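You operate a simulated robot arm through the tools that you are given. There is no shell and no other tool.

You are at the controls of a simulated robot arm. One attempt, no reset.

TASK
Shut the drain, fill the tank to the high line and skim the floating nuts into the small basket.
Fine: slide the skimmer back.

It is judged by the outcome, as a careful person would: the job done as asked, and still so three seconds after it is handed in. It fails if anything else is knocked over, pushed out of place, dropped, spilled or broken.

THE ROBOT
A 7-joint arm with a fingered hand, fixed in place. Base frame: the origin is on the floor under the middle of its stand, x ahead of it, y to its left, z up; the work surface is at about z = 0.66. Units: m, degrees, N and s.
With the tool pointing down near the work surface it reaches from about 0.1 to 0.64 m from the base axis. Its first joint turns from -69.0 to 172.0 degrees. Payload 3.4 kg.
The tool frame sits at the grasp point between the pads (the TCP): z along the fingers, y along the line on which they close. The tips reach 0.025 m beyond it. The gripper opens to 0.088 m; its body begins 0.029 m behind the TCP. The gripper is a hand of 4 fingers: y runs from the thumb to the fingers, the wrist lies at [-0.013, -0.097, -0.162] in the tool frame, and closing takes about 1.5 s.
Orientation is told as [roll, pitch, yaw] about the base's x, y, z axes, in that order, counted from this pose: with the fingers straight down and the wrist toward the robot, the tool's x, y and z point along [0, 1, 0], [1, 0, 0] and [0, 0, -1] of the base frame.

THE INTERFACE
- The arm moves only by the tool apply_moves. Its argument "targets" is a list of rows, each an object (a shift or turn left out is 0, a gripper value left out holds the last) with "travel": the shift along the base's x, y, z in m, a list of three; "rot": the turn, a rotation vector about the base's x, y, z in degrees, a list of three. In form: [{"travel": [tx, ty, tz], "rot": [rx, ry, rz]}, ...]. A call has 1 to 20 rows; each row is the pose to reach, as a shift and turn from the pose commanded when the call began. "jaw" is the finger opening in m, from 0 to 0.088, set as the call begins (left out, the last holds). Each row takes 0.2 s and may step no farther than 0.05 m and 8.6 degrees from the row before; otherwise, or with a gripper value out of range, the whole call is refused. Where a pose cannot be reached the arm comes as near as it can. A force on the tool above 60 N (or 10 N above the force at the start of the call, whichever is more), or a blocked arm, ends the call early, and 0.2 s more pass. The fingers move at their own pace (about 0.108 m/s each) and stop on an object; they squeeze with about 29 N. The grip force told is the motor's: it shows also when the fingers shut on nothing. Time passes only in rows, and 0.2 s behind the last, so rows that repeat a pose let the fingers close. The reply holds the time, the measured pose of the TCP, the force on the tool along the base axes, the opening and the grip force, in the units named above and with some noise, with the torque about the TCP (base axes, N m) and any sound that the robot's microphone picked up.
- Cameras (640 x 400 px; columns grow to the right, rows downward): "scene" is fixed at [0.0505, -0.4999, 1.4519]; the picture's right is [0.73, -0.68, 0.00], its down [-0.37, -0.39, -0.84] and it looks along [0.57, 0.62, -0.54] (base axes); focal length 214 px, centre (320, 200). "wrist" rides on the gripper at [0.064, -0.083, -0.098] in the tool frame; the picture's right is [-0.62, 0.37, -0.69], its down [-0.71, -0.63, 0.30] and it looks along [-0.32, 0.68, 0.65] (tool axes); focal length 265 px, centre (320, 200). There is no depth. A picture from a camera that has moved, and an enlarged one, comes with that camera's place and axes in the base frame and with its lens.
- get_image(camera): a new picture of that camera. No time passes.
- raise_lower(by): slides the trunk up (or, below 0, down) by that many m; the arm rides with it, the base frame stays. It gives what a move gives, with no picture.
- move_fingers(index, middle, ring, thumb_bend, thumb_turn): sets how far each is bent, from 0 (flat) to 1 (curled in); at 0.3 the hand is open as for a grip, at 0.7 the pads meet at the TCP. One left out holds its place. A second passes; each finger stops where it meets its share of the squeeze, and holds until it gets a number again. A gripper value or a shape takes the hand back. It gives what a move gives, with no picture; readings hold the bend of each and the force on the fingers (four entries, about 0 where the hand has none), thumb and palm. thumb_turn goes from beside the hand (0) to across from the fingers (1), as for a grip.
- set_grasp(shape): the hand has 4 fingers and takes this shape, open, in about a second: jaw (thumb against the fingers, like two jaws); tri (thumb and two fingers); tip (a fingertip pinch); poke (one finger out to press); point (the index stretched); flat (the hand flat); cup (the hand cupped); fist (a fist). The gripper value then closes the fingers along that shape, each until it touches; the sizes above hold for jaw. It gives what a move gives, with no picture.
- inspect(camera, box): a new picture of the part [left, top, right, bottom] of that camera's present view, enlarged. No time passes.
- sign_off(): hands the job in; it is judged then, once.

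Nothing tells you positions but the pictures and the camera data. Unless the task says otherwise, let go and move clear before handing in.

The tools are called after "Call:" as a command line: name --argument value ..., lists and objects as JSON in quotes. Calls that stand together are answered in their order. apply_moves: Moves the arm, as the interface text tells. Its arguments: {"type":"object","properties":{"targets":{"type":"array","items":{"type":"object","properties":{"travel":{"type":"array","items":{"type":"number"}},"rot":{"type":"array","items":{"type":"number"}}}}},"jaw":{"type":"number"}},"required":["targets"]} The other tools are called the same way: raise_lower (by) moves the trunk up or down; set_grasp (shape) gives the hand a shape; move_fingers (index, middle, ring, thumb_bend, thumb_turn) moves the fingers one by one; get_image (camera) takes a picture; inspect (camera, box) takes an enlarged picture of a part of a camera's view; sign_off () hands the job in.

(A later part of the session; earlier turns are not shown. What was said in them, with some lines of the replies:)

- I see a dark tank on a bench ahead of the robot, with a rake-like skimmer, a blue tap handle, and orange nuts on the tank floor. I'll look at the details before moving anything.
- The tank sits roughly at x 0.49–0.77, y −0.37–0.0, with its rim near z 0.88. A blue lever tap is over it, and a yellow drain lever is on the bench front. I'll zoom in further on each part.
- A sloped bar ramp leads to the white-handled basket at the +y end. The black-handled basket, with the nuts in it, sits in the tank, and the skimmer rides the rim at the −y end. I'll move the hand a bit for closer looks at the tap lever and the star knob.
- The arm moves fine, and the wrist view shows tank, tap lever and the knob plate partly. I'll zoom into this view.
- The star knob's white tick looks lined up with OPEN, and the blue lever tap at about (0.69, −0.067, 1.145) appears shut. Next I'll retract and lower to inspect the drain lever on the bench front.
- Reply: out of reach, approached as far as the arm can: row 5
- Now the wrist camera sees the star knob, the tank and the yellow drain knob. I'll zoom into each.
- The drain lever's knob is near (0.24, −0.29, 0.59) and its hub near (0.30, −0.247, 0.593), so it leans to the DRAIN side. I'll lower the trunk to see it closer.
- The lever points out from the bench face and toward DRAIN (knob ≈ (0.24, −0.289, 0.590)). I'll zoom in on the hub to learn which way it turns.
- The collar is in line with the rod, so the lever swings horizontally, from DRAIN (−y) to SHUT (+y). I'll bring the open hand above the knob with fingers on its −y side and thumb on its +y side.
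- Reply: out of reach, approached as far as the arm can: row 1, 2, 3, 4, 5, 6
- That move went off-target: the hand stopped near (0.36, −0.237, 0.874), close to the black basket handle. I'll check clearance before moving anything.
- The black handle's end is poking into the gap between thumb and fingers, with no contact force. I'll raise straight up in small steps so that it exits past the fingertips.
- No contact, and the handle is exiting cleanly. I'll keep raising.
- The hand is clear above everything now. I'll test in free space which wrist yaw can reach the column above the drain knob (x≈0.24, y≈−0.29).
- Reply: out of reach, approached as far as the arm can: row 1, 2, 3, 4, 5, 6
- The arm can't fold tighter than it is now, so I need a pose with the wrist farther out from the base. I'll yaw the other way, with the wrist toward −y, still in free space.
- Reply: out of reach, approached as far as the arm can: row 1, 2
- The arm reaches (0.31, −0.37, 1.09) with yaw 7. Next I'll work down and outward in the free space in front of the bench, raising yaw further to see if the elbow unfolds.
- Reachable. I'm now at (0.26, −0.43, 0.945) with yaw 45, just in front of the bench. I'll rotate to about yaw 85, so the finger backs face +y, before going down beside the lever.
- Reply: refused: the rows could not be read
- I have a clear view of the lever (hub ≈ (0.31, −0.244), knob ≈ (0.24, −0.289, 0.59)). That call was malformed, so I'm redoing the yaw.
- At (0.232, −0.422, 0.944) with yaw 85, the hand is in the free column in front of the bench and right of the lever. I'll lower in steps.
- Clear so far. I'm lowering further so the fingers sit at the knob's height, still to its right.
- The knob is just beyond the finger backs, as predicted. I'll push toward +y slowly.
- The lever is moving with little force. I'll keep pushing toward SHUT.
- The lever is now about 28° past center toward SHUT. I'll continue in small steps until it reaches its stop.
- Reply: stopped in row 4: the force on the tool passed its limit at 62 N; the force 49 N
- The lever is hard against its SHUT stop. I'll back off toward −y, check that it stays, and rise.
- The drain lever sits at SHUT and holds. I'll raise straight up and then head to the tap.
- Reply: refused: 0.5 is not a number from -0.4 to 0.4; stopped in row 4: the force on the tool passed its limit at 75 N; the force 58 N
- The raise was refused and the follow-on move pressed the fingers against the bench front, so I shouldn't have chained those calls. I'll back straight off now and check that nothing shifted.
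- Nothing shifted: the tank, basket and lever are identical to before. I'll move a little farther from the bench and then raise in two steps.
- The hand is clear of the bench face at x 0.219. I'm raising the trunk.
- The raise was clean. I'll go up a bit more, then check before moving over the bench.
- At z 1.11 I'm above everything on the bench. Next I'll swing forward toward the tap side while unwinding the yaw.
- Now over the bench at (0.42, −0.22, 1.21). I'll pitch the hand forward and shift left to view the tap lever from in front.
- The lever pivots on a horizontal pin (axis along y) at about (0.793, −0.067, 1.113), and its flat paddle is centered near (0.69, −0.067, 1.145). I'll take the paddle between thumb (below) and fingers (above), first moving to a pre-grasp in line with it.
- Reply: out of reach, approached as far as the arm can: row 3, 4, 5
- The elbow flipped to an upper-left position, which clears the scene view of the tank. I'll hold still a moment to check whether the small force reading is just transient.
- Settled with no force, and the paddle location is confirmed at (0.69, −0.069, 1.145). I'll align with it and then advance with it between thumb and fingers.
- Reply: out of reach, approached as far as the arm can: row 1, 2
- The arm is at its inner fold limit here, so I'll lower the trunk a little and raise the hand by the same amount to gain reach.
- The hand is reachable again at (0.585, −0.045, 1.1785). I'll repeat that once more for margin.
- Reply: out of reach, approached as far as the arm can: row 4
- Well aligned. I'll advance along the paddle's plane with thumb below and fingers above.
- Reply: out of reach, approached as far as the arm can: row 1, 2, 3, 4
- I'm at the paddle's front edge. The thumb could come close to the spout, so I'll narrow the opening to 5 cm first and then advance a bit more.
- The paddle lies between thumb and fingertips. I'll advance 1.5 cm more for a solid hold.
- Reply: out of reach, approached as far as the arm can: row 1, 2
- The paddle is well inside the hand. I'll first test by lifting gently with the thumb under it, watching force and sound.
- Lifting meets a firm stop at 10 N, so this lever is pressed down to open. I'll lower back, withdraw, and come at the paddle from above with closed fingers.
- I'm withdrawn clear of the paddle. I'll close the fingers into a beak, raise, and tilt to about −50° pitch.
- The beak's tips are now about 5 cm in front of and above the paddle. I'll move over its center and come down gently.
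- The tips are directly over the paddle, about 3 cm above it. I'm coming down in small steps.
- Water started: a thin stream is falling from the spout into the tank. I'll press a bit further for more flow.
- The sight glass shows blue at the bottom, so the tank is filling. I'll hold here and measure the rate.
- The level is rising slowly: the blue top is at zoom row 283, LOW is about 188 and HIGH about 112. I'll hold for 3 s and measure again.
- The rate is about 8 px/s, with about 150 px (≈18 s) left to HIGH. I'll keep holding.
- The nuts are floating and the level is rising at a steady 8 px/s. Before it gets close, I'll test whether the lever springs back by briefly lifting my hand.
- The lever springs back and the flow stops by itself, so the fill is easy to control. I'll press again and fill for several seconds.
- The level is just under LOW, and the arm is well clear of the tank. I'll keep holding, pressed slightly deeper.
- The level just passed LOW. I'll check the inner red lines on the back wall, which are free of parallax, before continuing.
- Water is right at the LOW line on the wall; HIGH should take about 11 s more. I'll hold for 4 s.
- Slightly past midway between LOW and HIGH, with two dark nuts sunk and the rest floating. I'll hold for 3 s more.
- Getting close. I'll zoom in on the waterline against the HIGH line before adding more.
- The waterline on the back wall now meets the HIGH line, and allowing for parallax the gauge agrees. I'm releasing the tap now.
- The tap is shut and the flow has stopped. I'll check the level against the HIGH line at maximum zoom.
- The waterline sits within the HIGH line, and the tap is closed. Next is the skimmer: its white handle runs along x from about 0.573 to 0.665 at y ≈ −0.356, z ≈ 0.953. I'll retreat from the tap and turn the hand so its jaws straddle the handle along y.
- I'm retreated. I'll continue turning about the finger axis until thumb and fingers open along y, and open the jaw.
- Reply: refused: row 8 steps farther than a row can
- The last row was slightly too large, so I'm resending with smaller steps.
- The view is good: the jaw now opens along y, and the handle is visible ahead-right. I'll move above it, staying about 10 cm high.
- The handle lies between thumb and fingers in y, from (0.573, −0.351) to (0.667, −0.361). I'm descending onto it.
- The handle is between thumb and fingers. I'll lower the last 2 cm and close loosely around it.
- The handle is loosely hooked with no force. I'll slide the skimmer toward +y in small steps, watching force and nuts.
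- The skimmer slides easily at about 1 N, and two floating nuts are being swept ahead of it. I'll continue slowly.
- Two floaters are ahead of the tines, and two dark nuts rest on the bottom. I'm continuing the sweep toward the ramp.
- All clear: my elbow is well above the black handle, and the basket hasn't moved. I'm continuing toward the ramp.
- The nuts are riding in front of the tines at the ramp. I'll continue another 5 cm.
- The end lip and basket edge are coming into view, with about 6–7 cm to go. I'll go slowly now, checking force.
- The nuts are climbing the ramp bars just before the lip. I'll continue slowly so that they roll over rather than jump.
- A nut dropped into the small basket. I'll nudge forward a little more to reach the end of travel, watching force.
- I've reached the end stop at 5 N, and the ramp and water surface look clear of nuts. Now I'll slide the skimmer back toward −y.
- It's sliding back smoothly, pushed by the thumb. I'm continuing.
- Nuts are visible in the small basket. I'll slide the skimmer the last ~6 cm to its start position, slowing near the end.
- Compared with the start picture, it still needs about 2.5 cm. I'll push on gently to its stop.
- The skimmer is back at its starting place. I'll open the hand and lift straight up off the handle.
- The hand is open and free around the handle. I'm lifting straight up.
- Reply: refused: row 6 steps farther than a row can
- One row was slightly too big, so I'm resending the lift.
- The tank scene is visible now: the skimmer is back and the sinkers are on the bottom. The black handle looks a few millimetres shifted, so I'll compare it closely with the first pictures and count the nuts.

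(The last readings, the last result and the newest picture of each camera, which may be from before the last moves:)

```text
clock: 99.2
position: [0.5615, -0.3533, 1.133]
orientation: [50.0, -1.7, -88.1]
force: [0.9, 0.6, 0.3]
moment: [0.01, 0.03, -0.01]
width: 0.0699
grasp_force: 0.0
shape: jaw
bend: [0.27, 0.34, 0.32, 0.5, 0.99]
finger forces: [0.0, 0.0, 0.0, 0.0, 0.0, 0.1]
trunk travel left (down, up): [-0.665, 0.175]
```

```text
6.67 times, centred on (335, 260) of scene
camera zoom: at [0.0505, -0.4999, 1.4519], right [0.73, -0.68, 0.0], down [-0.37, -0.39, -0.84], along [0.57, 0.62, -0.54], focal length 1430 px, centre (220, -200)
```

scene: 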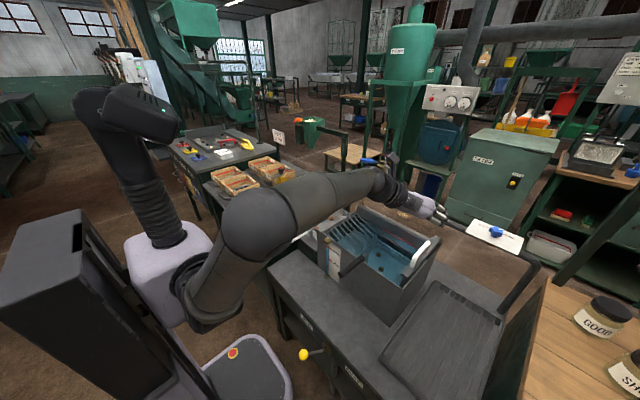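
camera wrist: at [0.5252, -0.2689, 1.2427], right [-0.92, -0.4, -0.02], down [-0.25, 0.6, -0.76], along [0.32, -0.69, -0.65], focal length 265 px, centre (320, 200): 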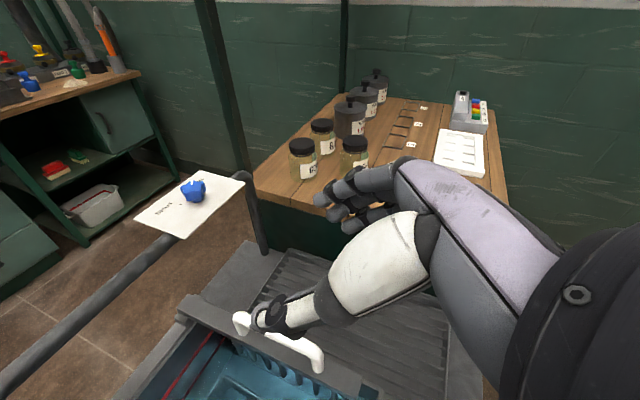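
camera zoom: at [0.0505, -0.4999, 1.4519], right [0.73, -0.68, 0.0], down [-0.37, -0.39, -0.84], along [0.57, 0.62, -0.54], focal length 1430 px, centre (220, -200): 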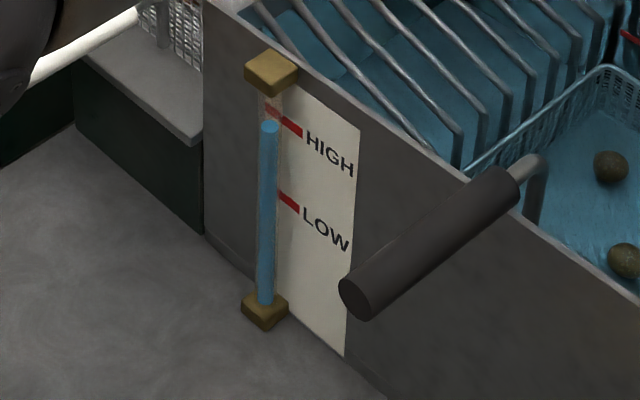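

Skimmer position and water level match well. The in-tank basket shifted only about 1 cm with the sweep. I'll retreat further so the cameras can see the small basket clearly.

Call:
apply_moves --targets '[{"travel": [-0.02, 0.02, 0.03]}, {"travel": [-0.04, 0.04, 0.06]}, {"travel": [-0.06, 0.06, 0.09]}, {"travel": [-0.085, 0.077, 0.12]}]'

Call:
inspect --camera "scene" --box '[260, 180, 460, 305]'

Call:
get_image --camera "scene"

```text
clock: 100.2
position: [0.4744, -0.2766, 1.2551]
orientation: [49.8, -1.9, -88.1]
force: [-0.3, 0.2, 0.0]
moment: [-0.05, 0.0, 0.02]
width: 0.07
grasp_force: 0.1
shape: jaw
bend: [0.27, 0.34, 0.32, 0.5, 0.99]
finger forces: [0.0, 0.1, 0.0, 0.0, 0.0, 0.1]
trunk travel left (down, up): [-0.665, 0.175]
```

```text
3.20 times, centred on (360, 242) of scene
camera zoom: at [0.0505, -0.4999, 1.4519], right [0.73, -0.68, 0.0], down [-0.37, -0.39, -0.84], along [0.57, 0.62, -0.54], focal length 686 px, centre (192, 64)
```

zoom: 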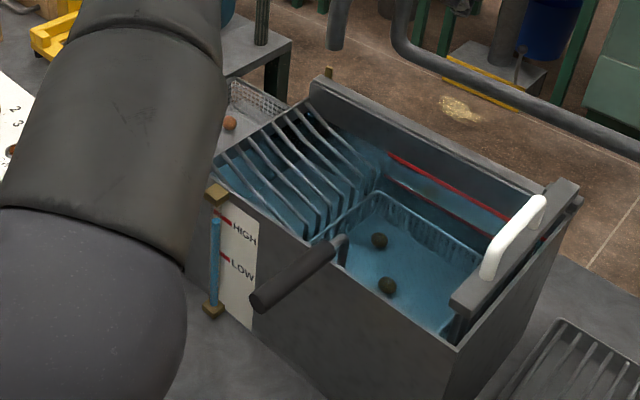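

```text
taken
```

scene: 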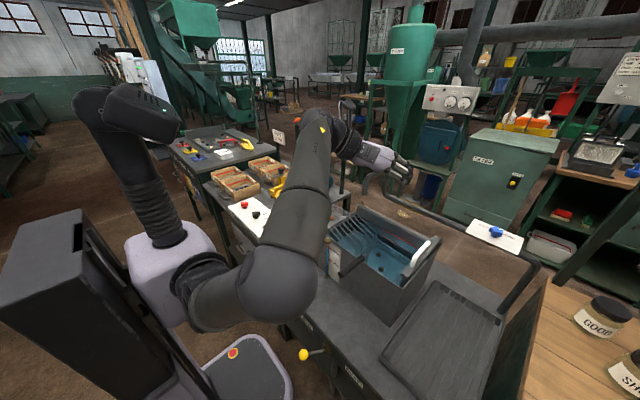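

I'll unwind the hand rotation and rise toward the starting pose to get a clear view of the small basket.

Call:
apply_moves --targets '[{"travel": [0, 0.01, 0.01], "rot": [-6.1, 0, 5.1]}, {"travel": [0, 0.02, 0.02], "rot": [-12.3, 0, 10.3]}, {"travel": [-0.01, 0.03, 0.03], "rot": [-18.4, 0, 15.4]}, {"travel": [-0.02, 0.05, 0.04], "rot": [-24.5, 0, 20.6]}, {"travel": [-0.03, 0.07, 0.05], "rot": [-30.6, 0, 25.7]}, {"travel": [-0.03, 0.09, 0.06], "rot": [-36.8, 0, 30.9]}, {"travel": [-0.03, 0.11, 0.07], "rot": [-42.9, 0, 36]}, {"travel": [-0.03, 0.13, 0.08], "rot": [-49, 0, 41.1]}, {"travel": [-0.03, 0.15, 0.09], "rot": [-55.1, 0, 46.2]}, {"travel": [-0.03, 0.17, 0.1], "rot": [-61, 0, 51.2]}]'

Call:
get_image --camera "scene"

Call:
get_image --camera "wrist"

```text
clock: 102.4
position: [0.446, -0.1073, 1.3523]
orientation: [8.7, -49.2, -11.5]
force: [0.8, 0.1, -0.3]
moment: [0.0, 0.01, -0.02]
width: 0.0699
grasp_force: 0.2
shape: jaw
bend: [0.27, 0.34, 0.32, 0.5, 0.99]
finger forces: [0.1, 0.0, 0.0, 0.1, 0.1, 0.0]
trunk travel left (down, up): [-0.665, 0.175]
```

```text
taken
```

scene: 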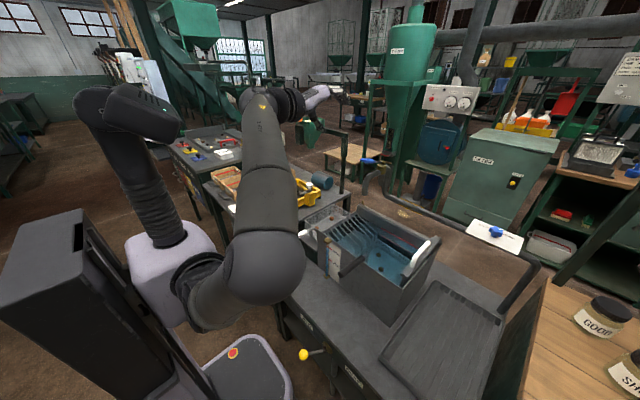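

```text
taken
camera wrist: at [0.3234, -0.0318, 1.3582], right [-0.35, -0.66, 0.66], down [-0.23, -0.63, -0.74], along [0.91, -0.41, 0.06], focal length 265 px, centre (320, 200)
```

wrist: 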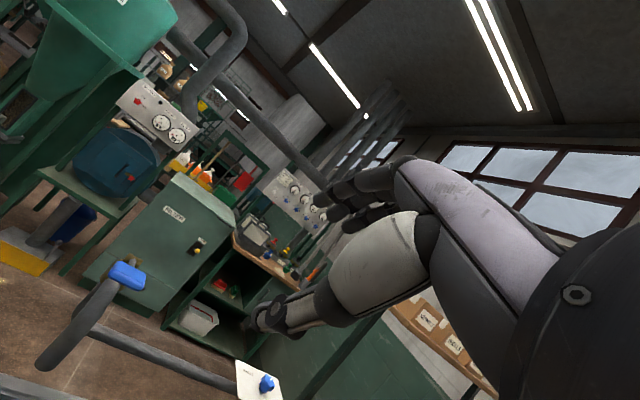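

Now I'll pitch the hand down so that the wrist camera looks onto the tank and basket.

Call:
apply_moves --targets '[{"travel": [-0.01, 0.01, 0.01], "rot": [0, 8, 0]}, {"travel": [-0.02, 0.02, 0.02], "rot": [0, 16, 0]}, {"travel": [-0.03, 0.03, 0.03], "rot": [0, 24, 0]}, {"travel": [-0.04, 0.04, 0.04], "rot": [0, 32, 0]}, {"travel": [-0.05, 0.05, 0.05], "rot": [0, 40, 0]}, {"travel": [-0.05, 0.06, 0.05], "rot": [0, 47, 0]}]'

Call:
get_image --camera "wrist"

Call:
get_image --camera "scene"

```text
clock: 103.8
position: [0.3996, -0.0443, 1.4018]
orientation: [0.0, -2.5, -7.6]
force: [0.2, 0.1, 0.0]
moment: [-0.02, 0.02, -0.02]
width: 0.0698
grasp_force: 0.0
shape: jaw
bend: [0.27, 0.34, 0.32, 0.5, 0.99]
finger forces: [0.0, 0.0, 0.0, 0.0, 0.1, 0.1]
trunk travel left (down, up): [-0.665, 0.175]
```

```text
taken
camera wrist: at [0.3209, 0.0306, 1.4961], right [0.25, -0.66, 0.71], down [-0.7, -0.63, -0.33], along [0.66, -0.42, -0.62], focal length 265 px, centre (320, 200)
```

wrist: 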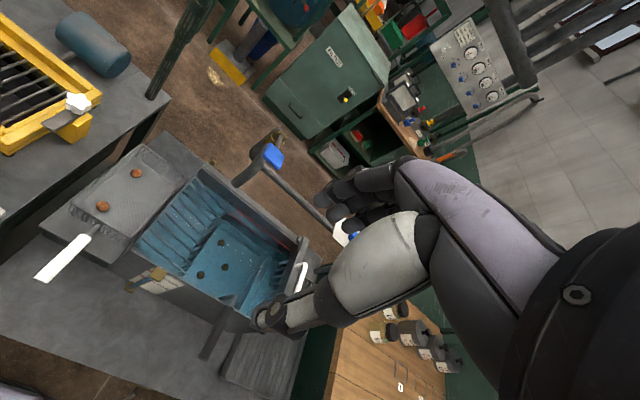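

```text
taken
```

scene: 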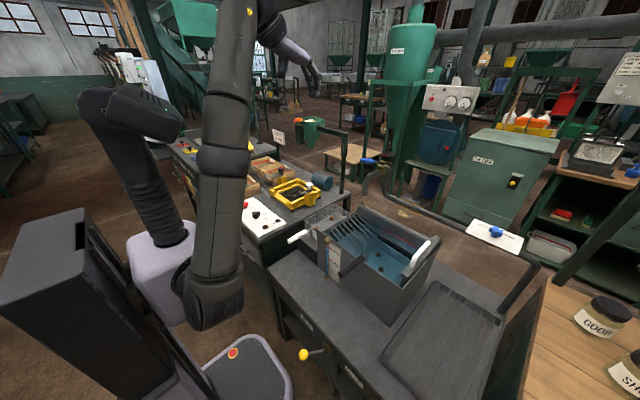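

Call:
inspect --camera "wrist" --box '[40, 140, 320, 370]'

Call:
inspect --camera "wrist" --box '[60, 150, 180, 240]'

Call:
inspect --camera "wrist" --box '[140, 200, 300, 310]'

Call:
inspect --camera "scene" --box '[260, 180, 460, 305]'

```text
1.74 times, centred on (180, 255) of wrist
camera zoom: at [0.3209, 0.0306, 1.4961], right [0.25, -0.66, 0.71], down [-0.7, -0.63, -0.33], along [0.66, -0.42, -0.62], focal length 462 px, centre (564, 104)
```

zoom: 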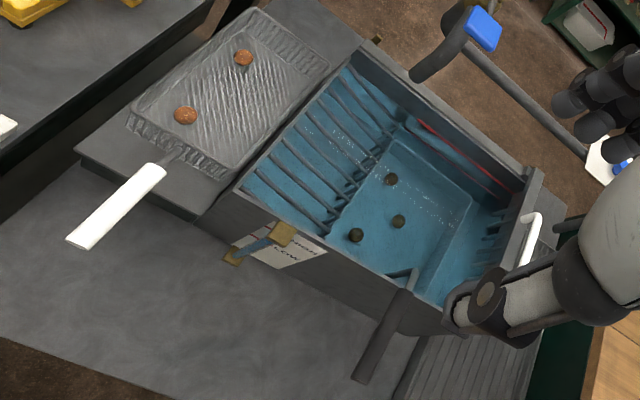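

```text
4.44 times, centred on (120, 195) of wrist
camera zoom: at [0.3209, 0.0306, 1.4961], right [0.25, -0.66, 0.71], down [-0.7, -0.63, -0.33], along [0.66, -0.42, -0.62], focal length 1180 px, centre (1209, 222)
```

zoom: 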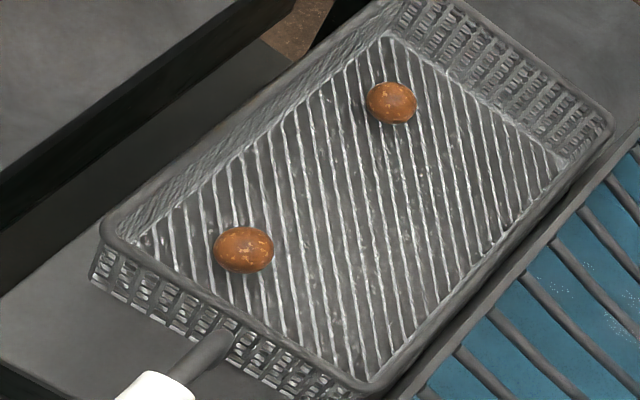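

```text
3.64 times, centred on (220, 255) of wrist
camera zoom: at [0.3209, 0.0306, 1.4961], right [0.25, -0.66, 0.71], down [-0.7, -0.63, -0.33], along [0.66, -0.42, -0.62], focal length 965 px, centre (684, 0)
```

zoom: 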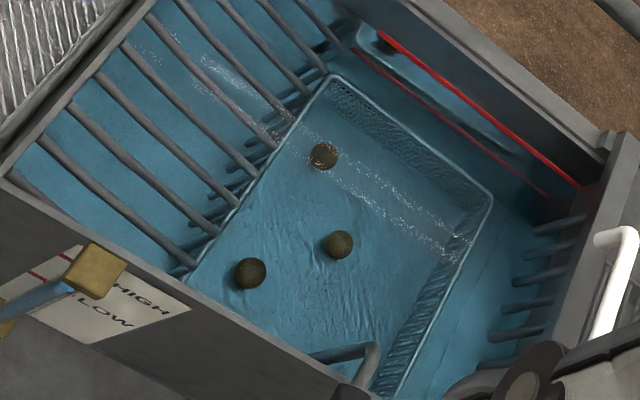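

```text
3.20 times, centred on (360, 242) of scene
camera zoom: at [0.0505, -0.4999, 1.4519], right [0.73, -0.68, 0.0], down [-0.37, -0.39, -0.84], along [0.57, 0.62, -0.54], focal length 686 px, centre (192, 64)
```

zoom: 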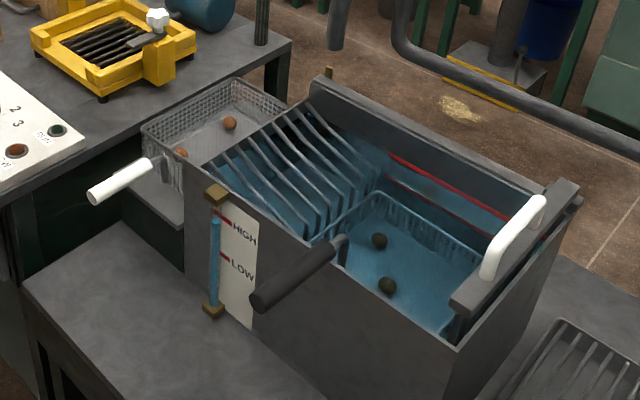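

Both floating nuts (2) are in the small basket, and the three sunken ones remain in the tank basket. I'll do a final check of the water level against the HIGH line.

Call:
inspect --camera "wrist" --box '[225, 195, 305, 255]'

Call:
inspect --camera "scene" --box '[365, 212, 400, 236]'

Call:
inspect --camera "scene" --box '[318, 228, 348, 258]'

Call:
inspect --camera "scene" --box '[290, 310, 410, 400]'

```text
6.67 times, centred on (265, 225) of wrist
camera zoom: at [0.3209, 0.0306, 1.4961], right [0.25, -0.66, 0.71], down [-0.7, -0.63, -0.33], along [0.66, -0.42, -0.62], focal length 1769 px, centre (687, 33)
```

zoom: 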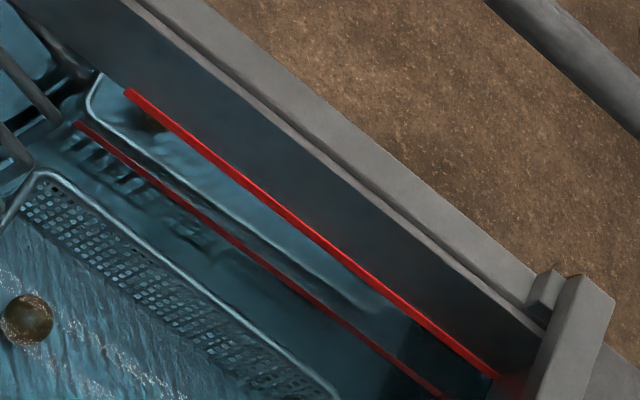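

```text
16.00 times, centred on (382, 224) of scene
camera zoom: at [0.0505, -0.4999, 1.4519], right [0.73, -0.68, 0.0], down [-0.37, -0.39, -0.84], along [0.57, 0.62, -0.54], focal length 3432 px, centre (-680, -184)
```

zoom: 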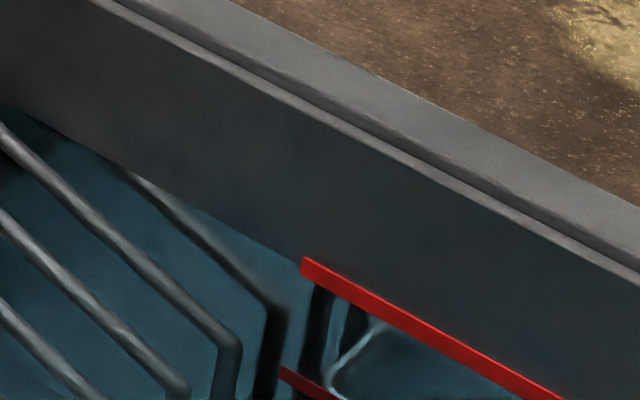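

```text
13.33 times, centred on (333, 243) of scene
camera zoom: at [0.0505, -0.4999, 1.4519], right [0.73, -0.68, 0.0], down [-0.37, -0.39, -0.84], along [0.57, 0.62, -0.54], focal length 2860 px, centre (147, -373)
```

zoom: 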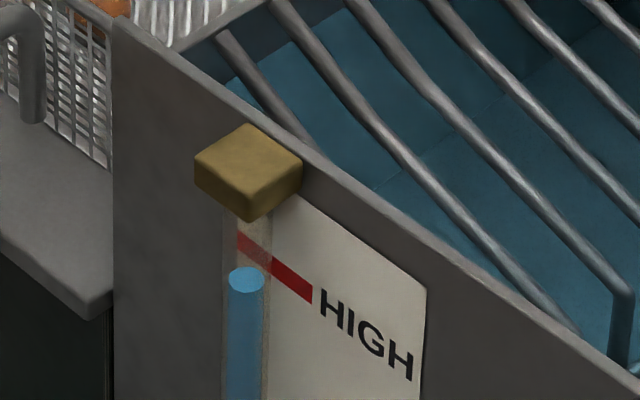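

```text
4.44 times, centred on (350, 355) of scene
camera zoom: at [0.0505, -0.4999, 1.4519], right [0.73, -0.68, 0.0], down [-0.37, -0.39, -0.84], along [0.57, 0.62, -0.54], focal length 953 px, centre (187, -489)
```

zoom: 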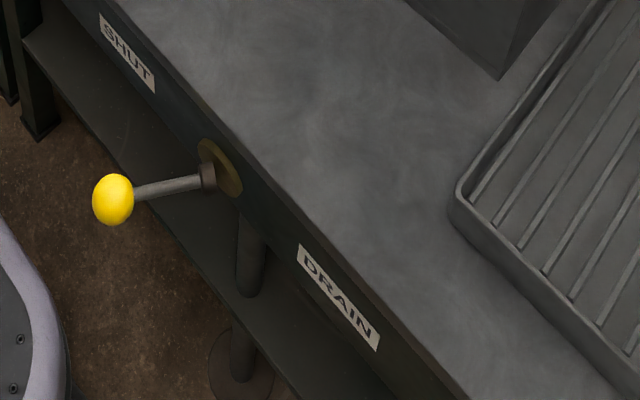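

Final check:
- The drain lever is at SHUT.
- The tap is closed and the water level is steady at the HIGH line.
- Both floating nuts are in the small basket; the three sunken ones stayed in the tank.
- The skimmer is back at its start end. Its sweep left the in-tank basket about 1 cm off its original spot.
- The hand is clear of everything.

I'm handing in now.

Call:
sign_off

```text
The job is handed in.
```

The job is done and handed in; I don't have the judge's result.

- **Drain:** the lever was pushed to its SHUT stop and was still there at the last check.
- **Fill:** the water is level with the high line. It held steady there, and the tap springs shut on its own.
- **Nuts:** both floating nuts are in the small basket. The other three sank and stayed in the basket at the bottom of the tank.
- **Skimmer:** it is back where it started.

Three contacts were not part of the plan:

- **Tank basket:** the black-handled basket inside the tank ended up about 1 cm toward the ramp, most likely dragged by the skimmer. I left it, since nudging it back risked a worse shift.
- **Bench front:** I pressed my fingers against it with about 75 N after a raise command was refused. Nothing visibly moved.
- **Black handle:** early on, an off-target move left its end between my thumb and fingers. There was no contact force, and it came free cleanly.
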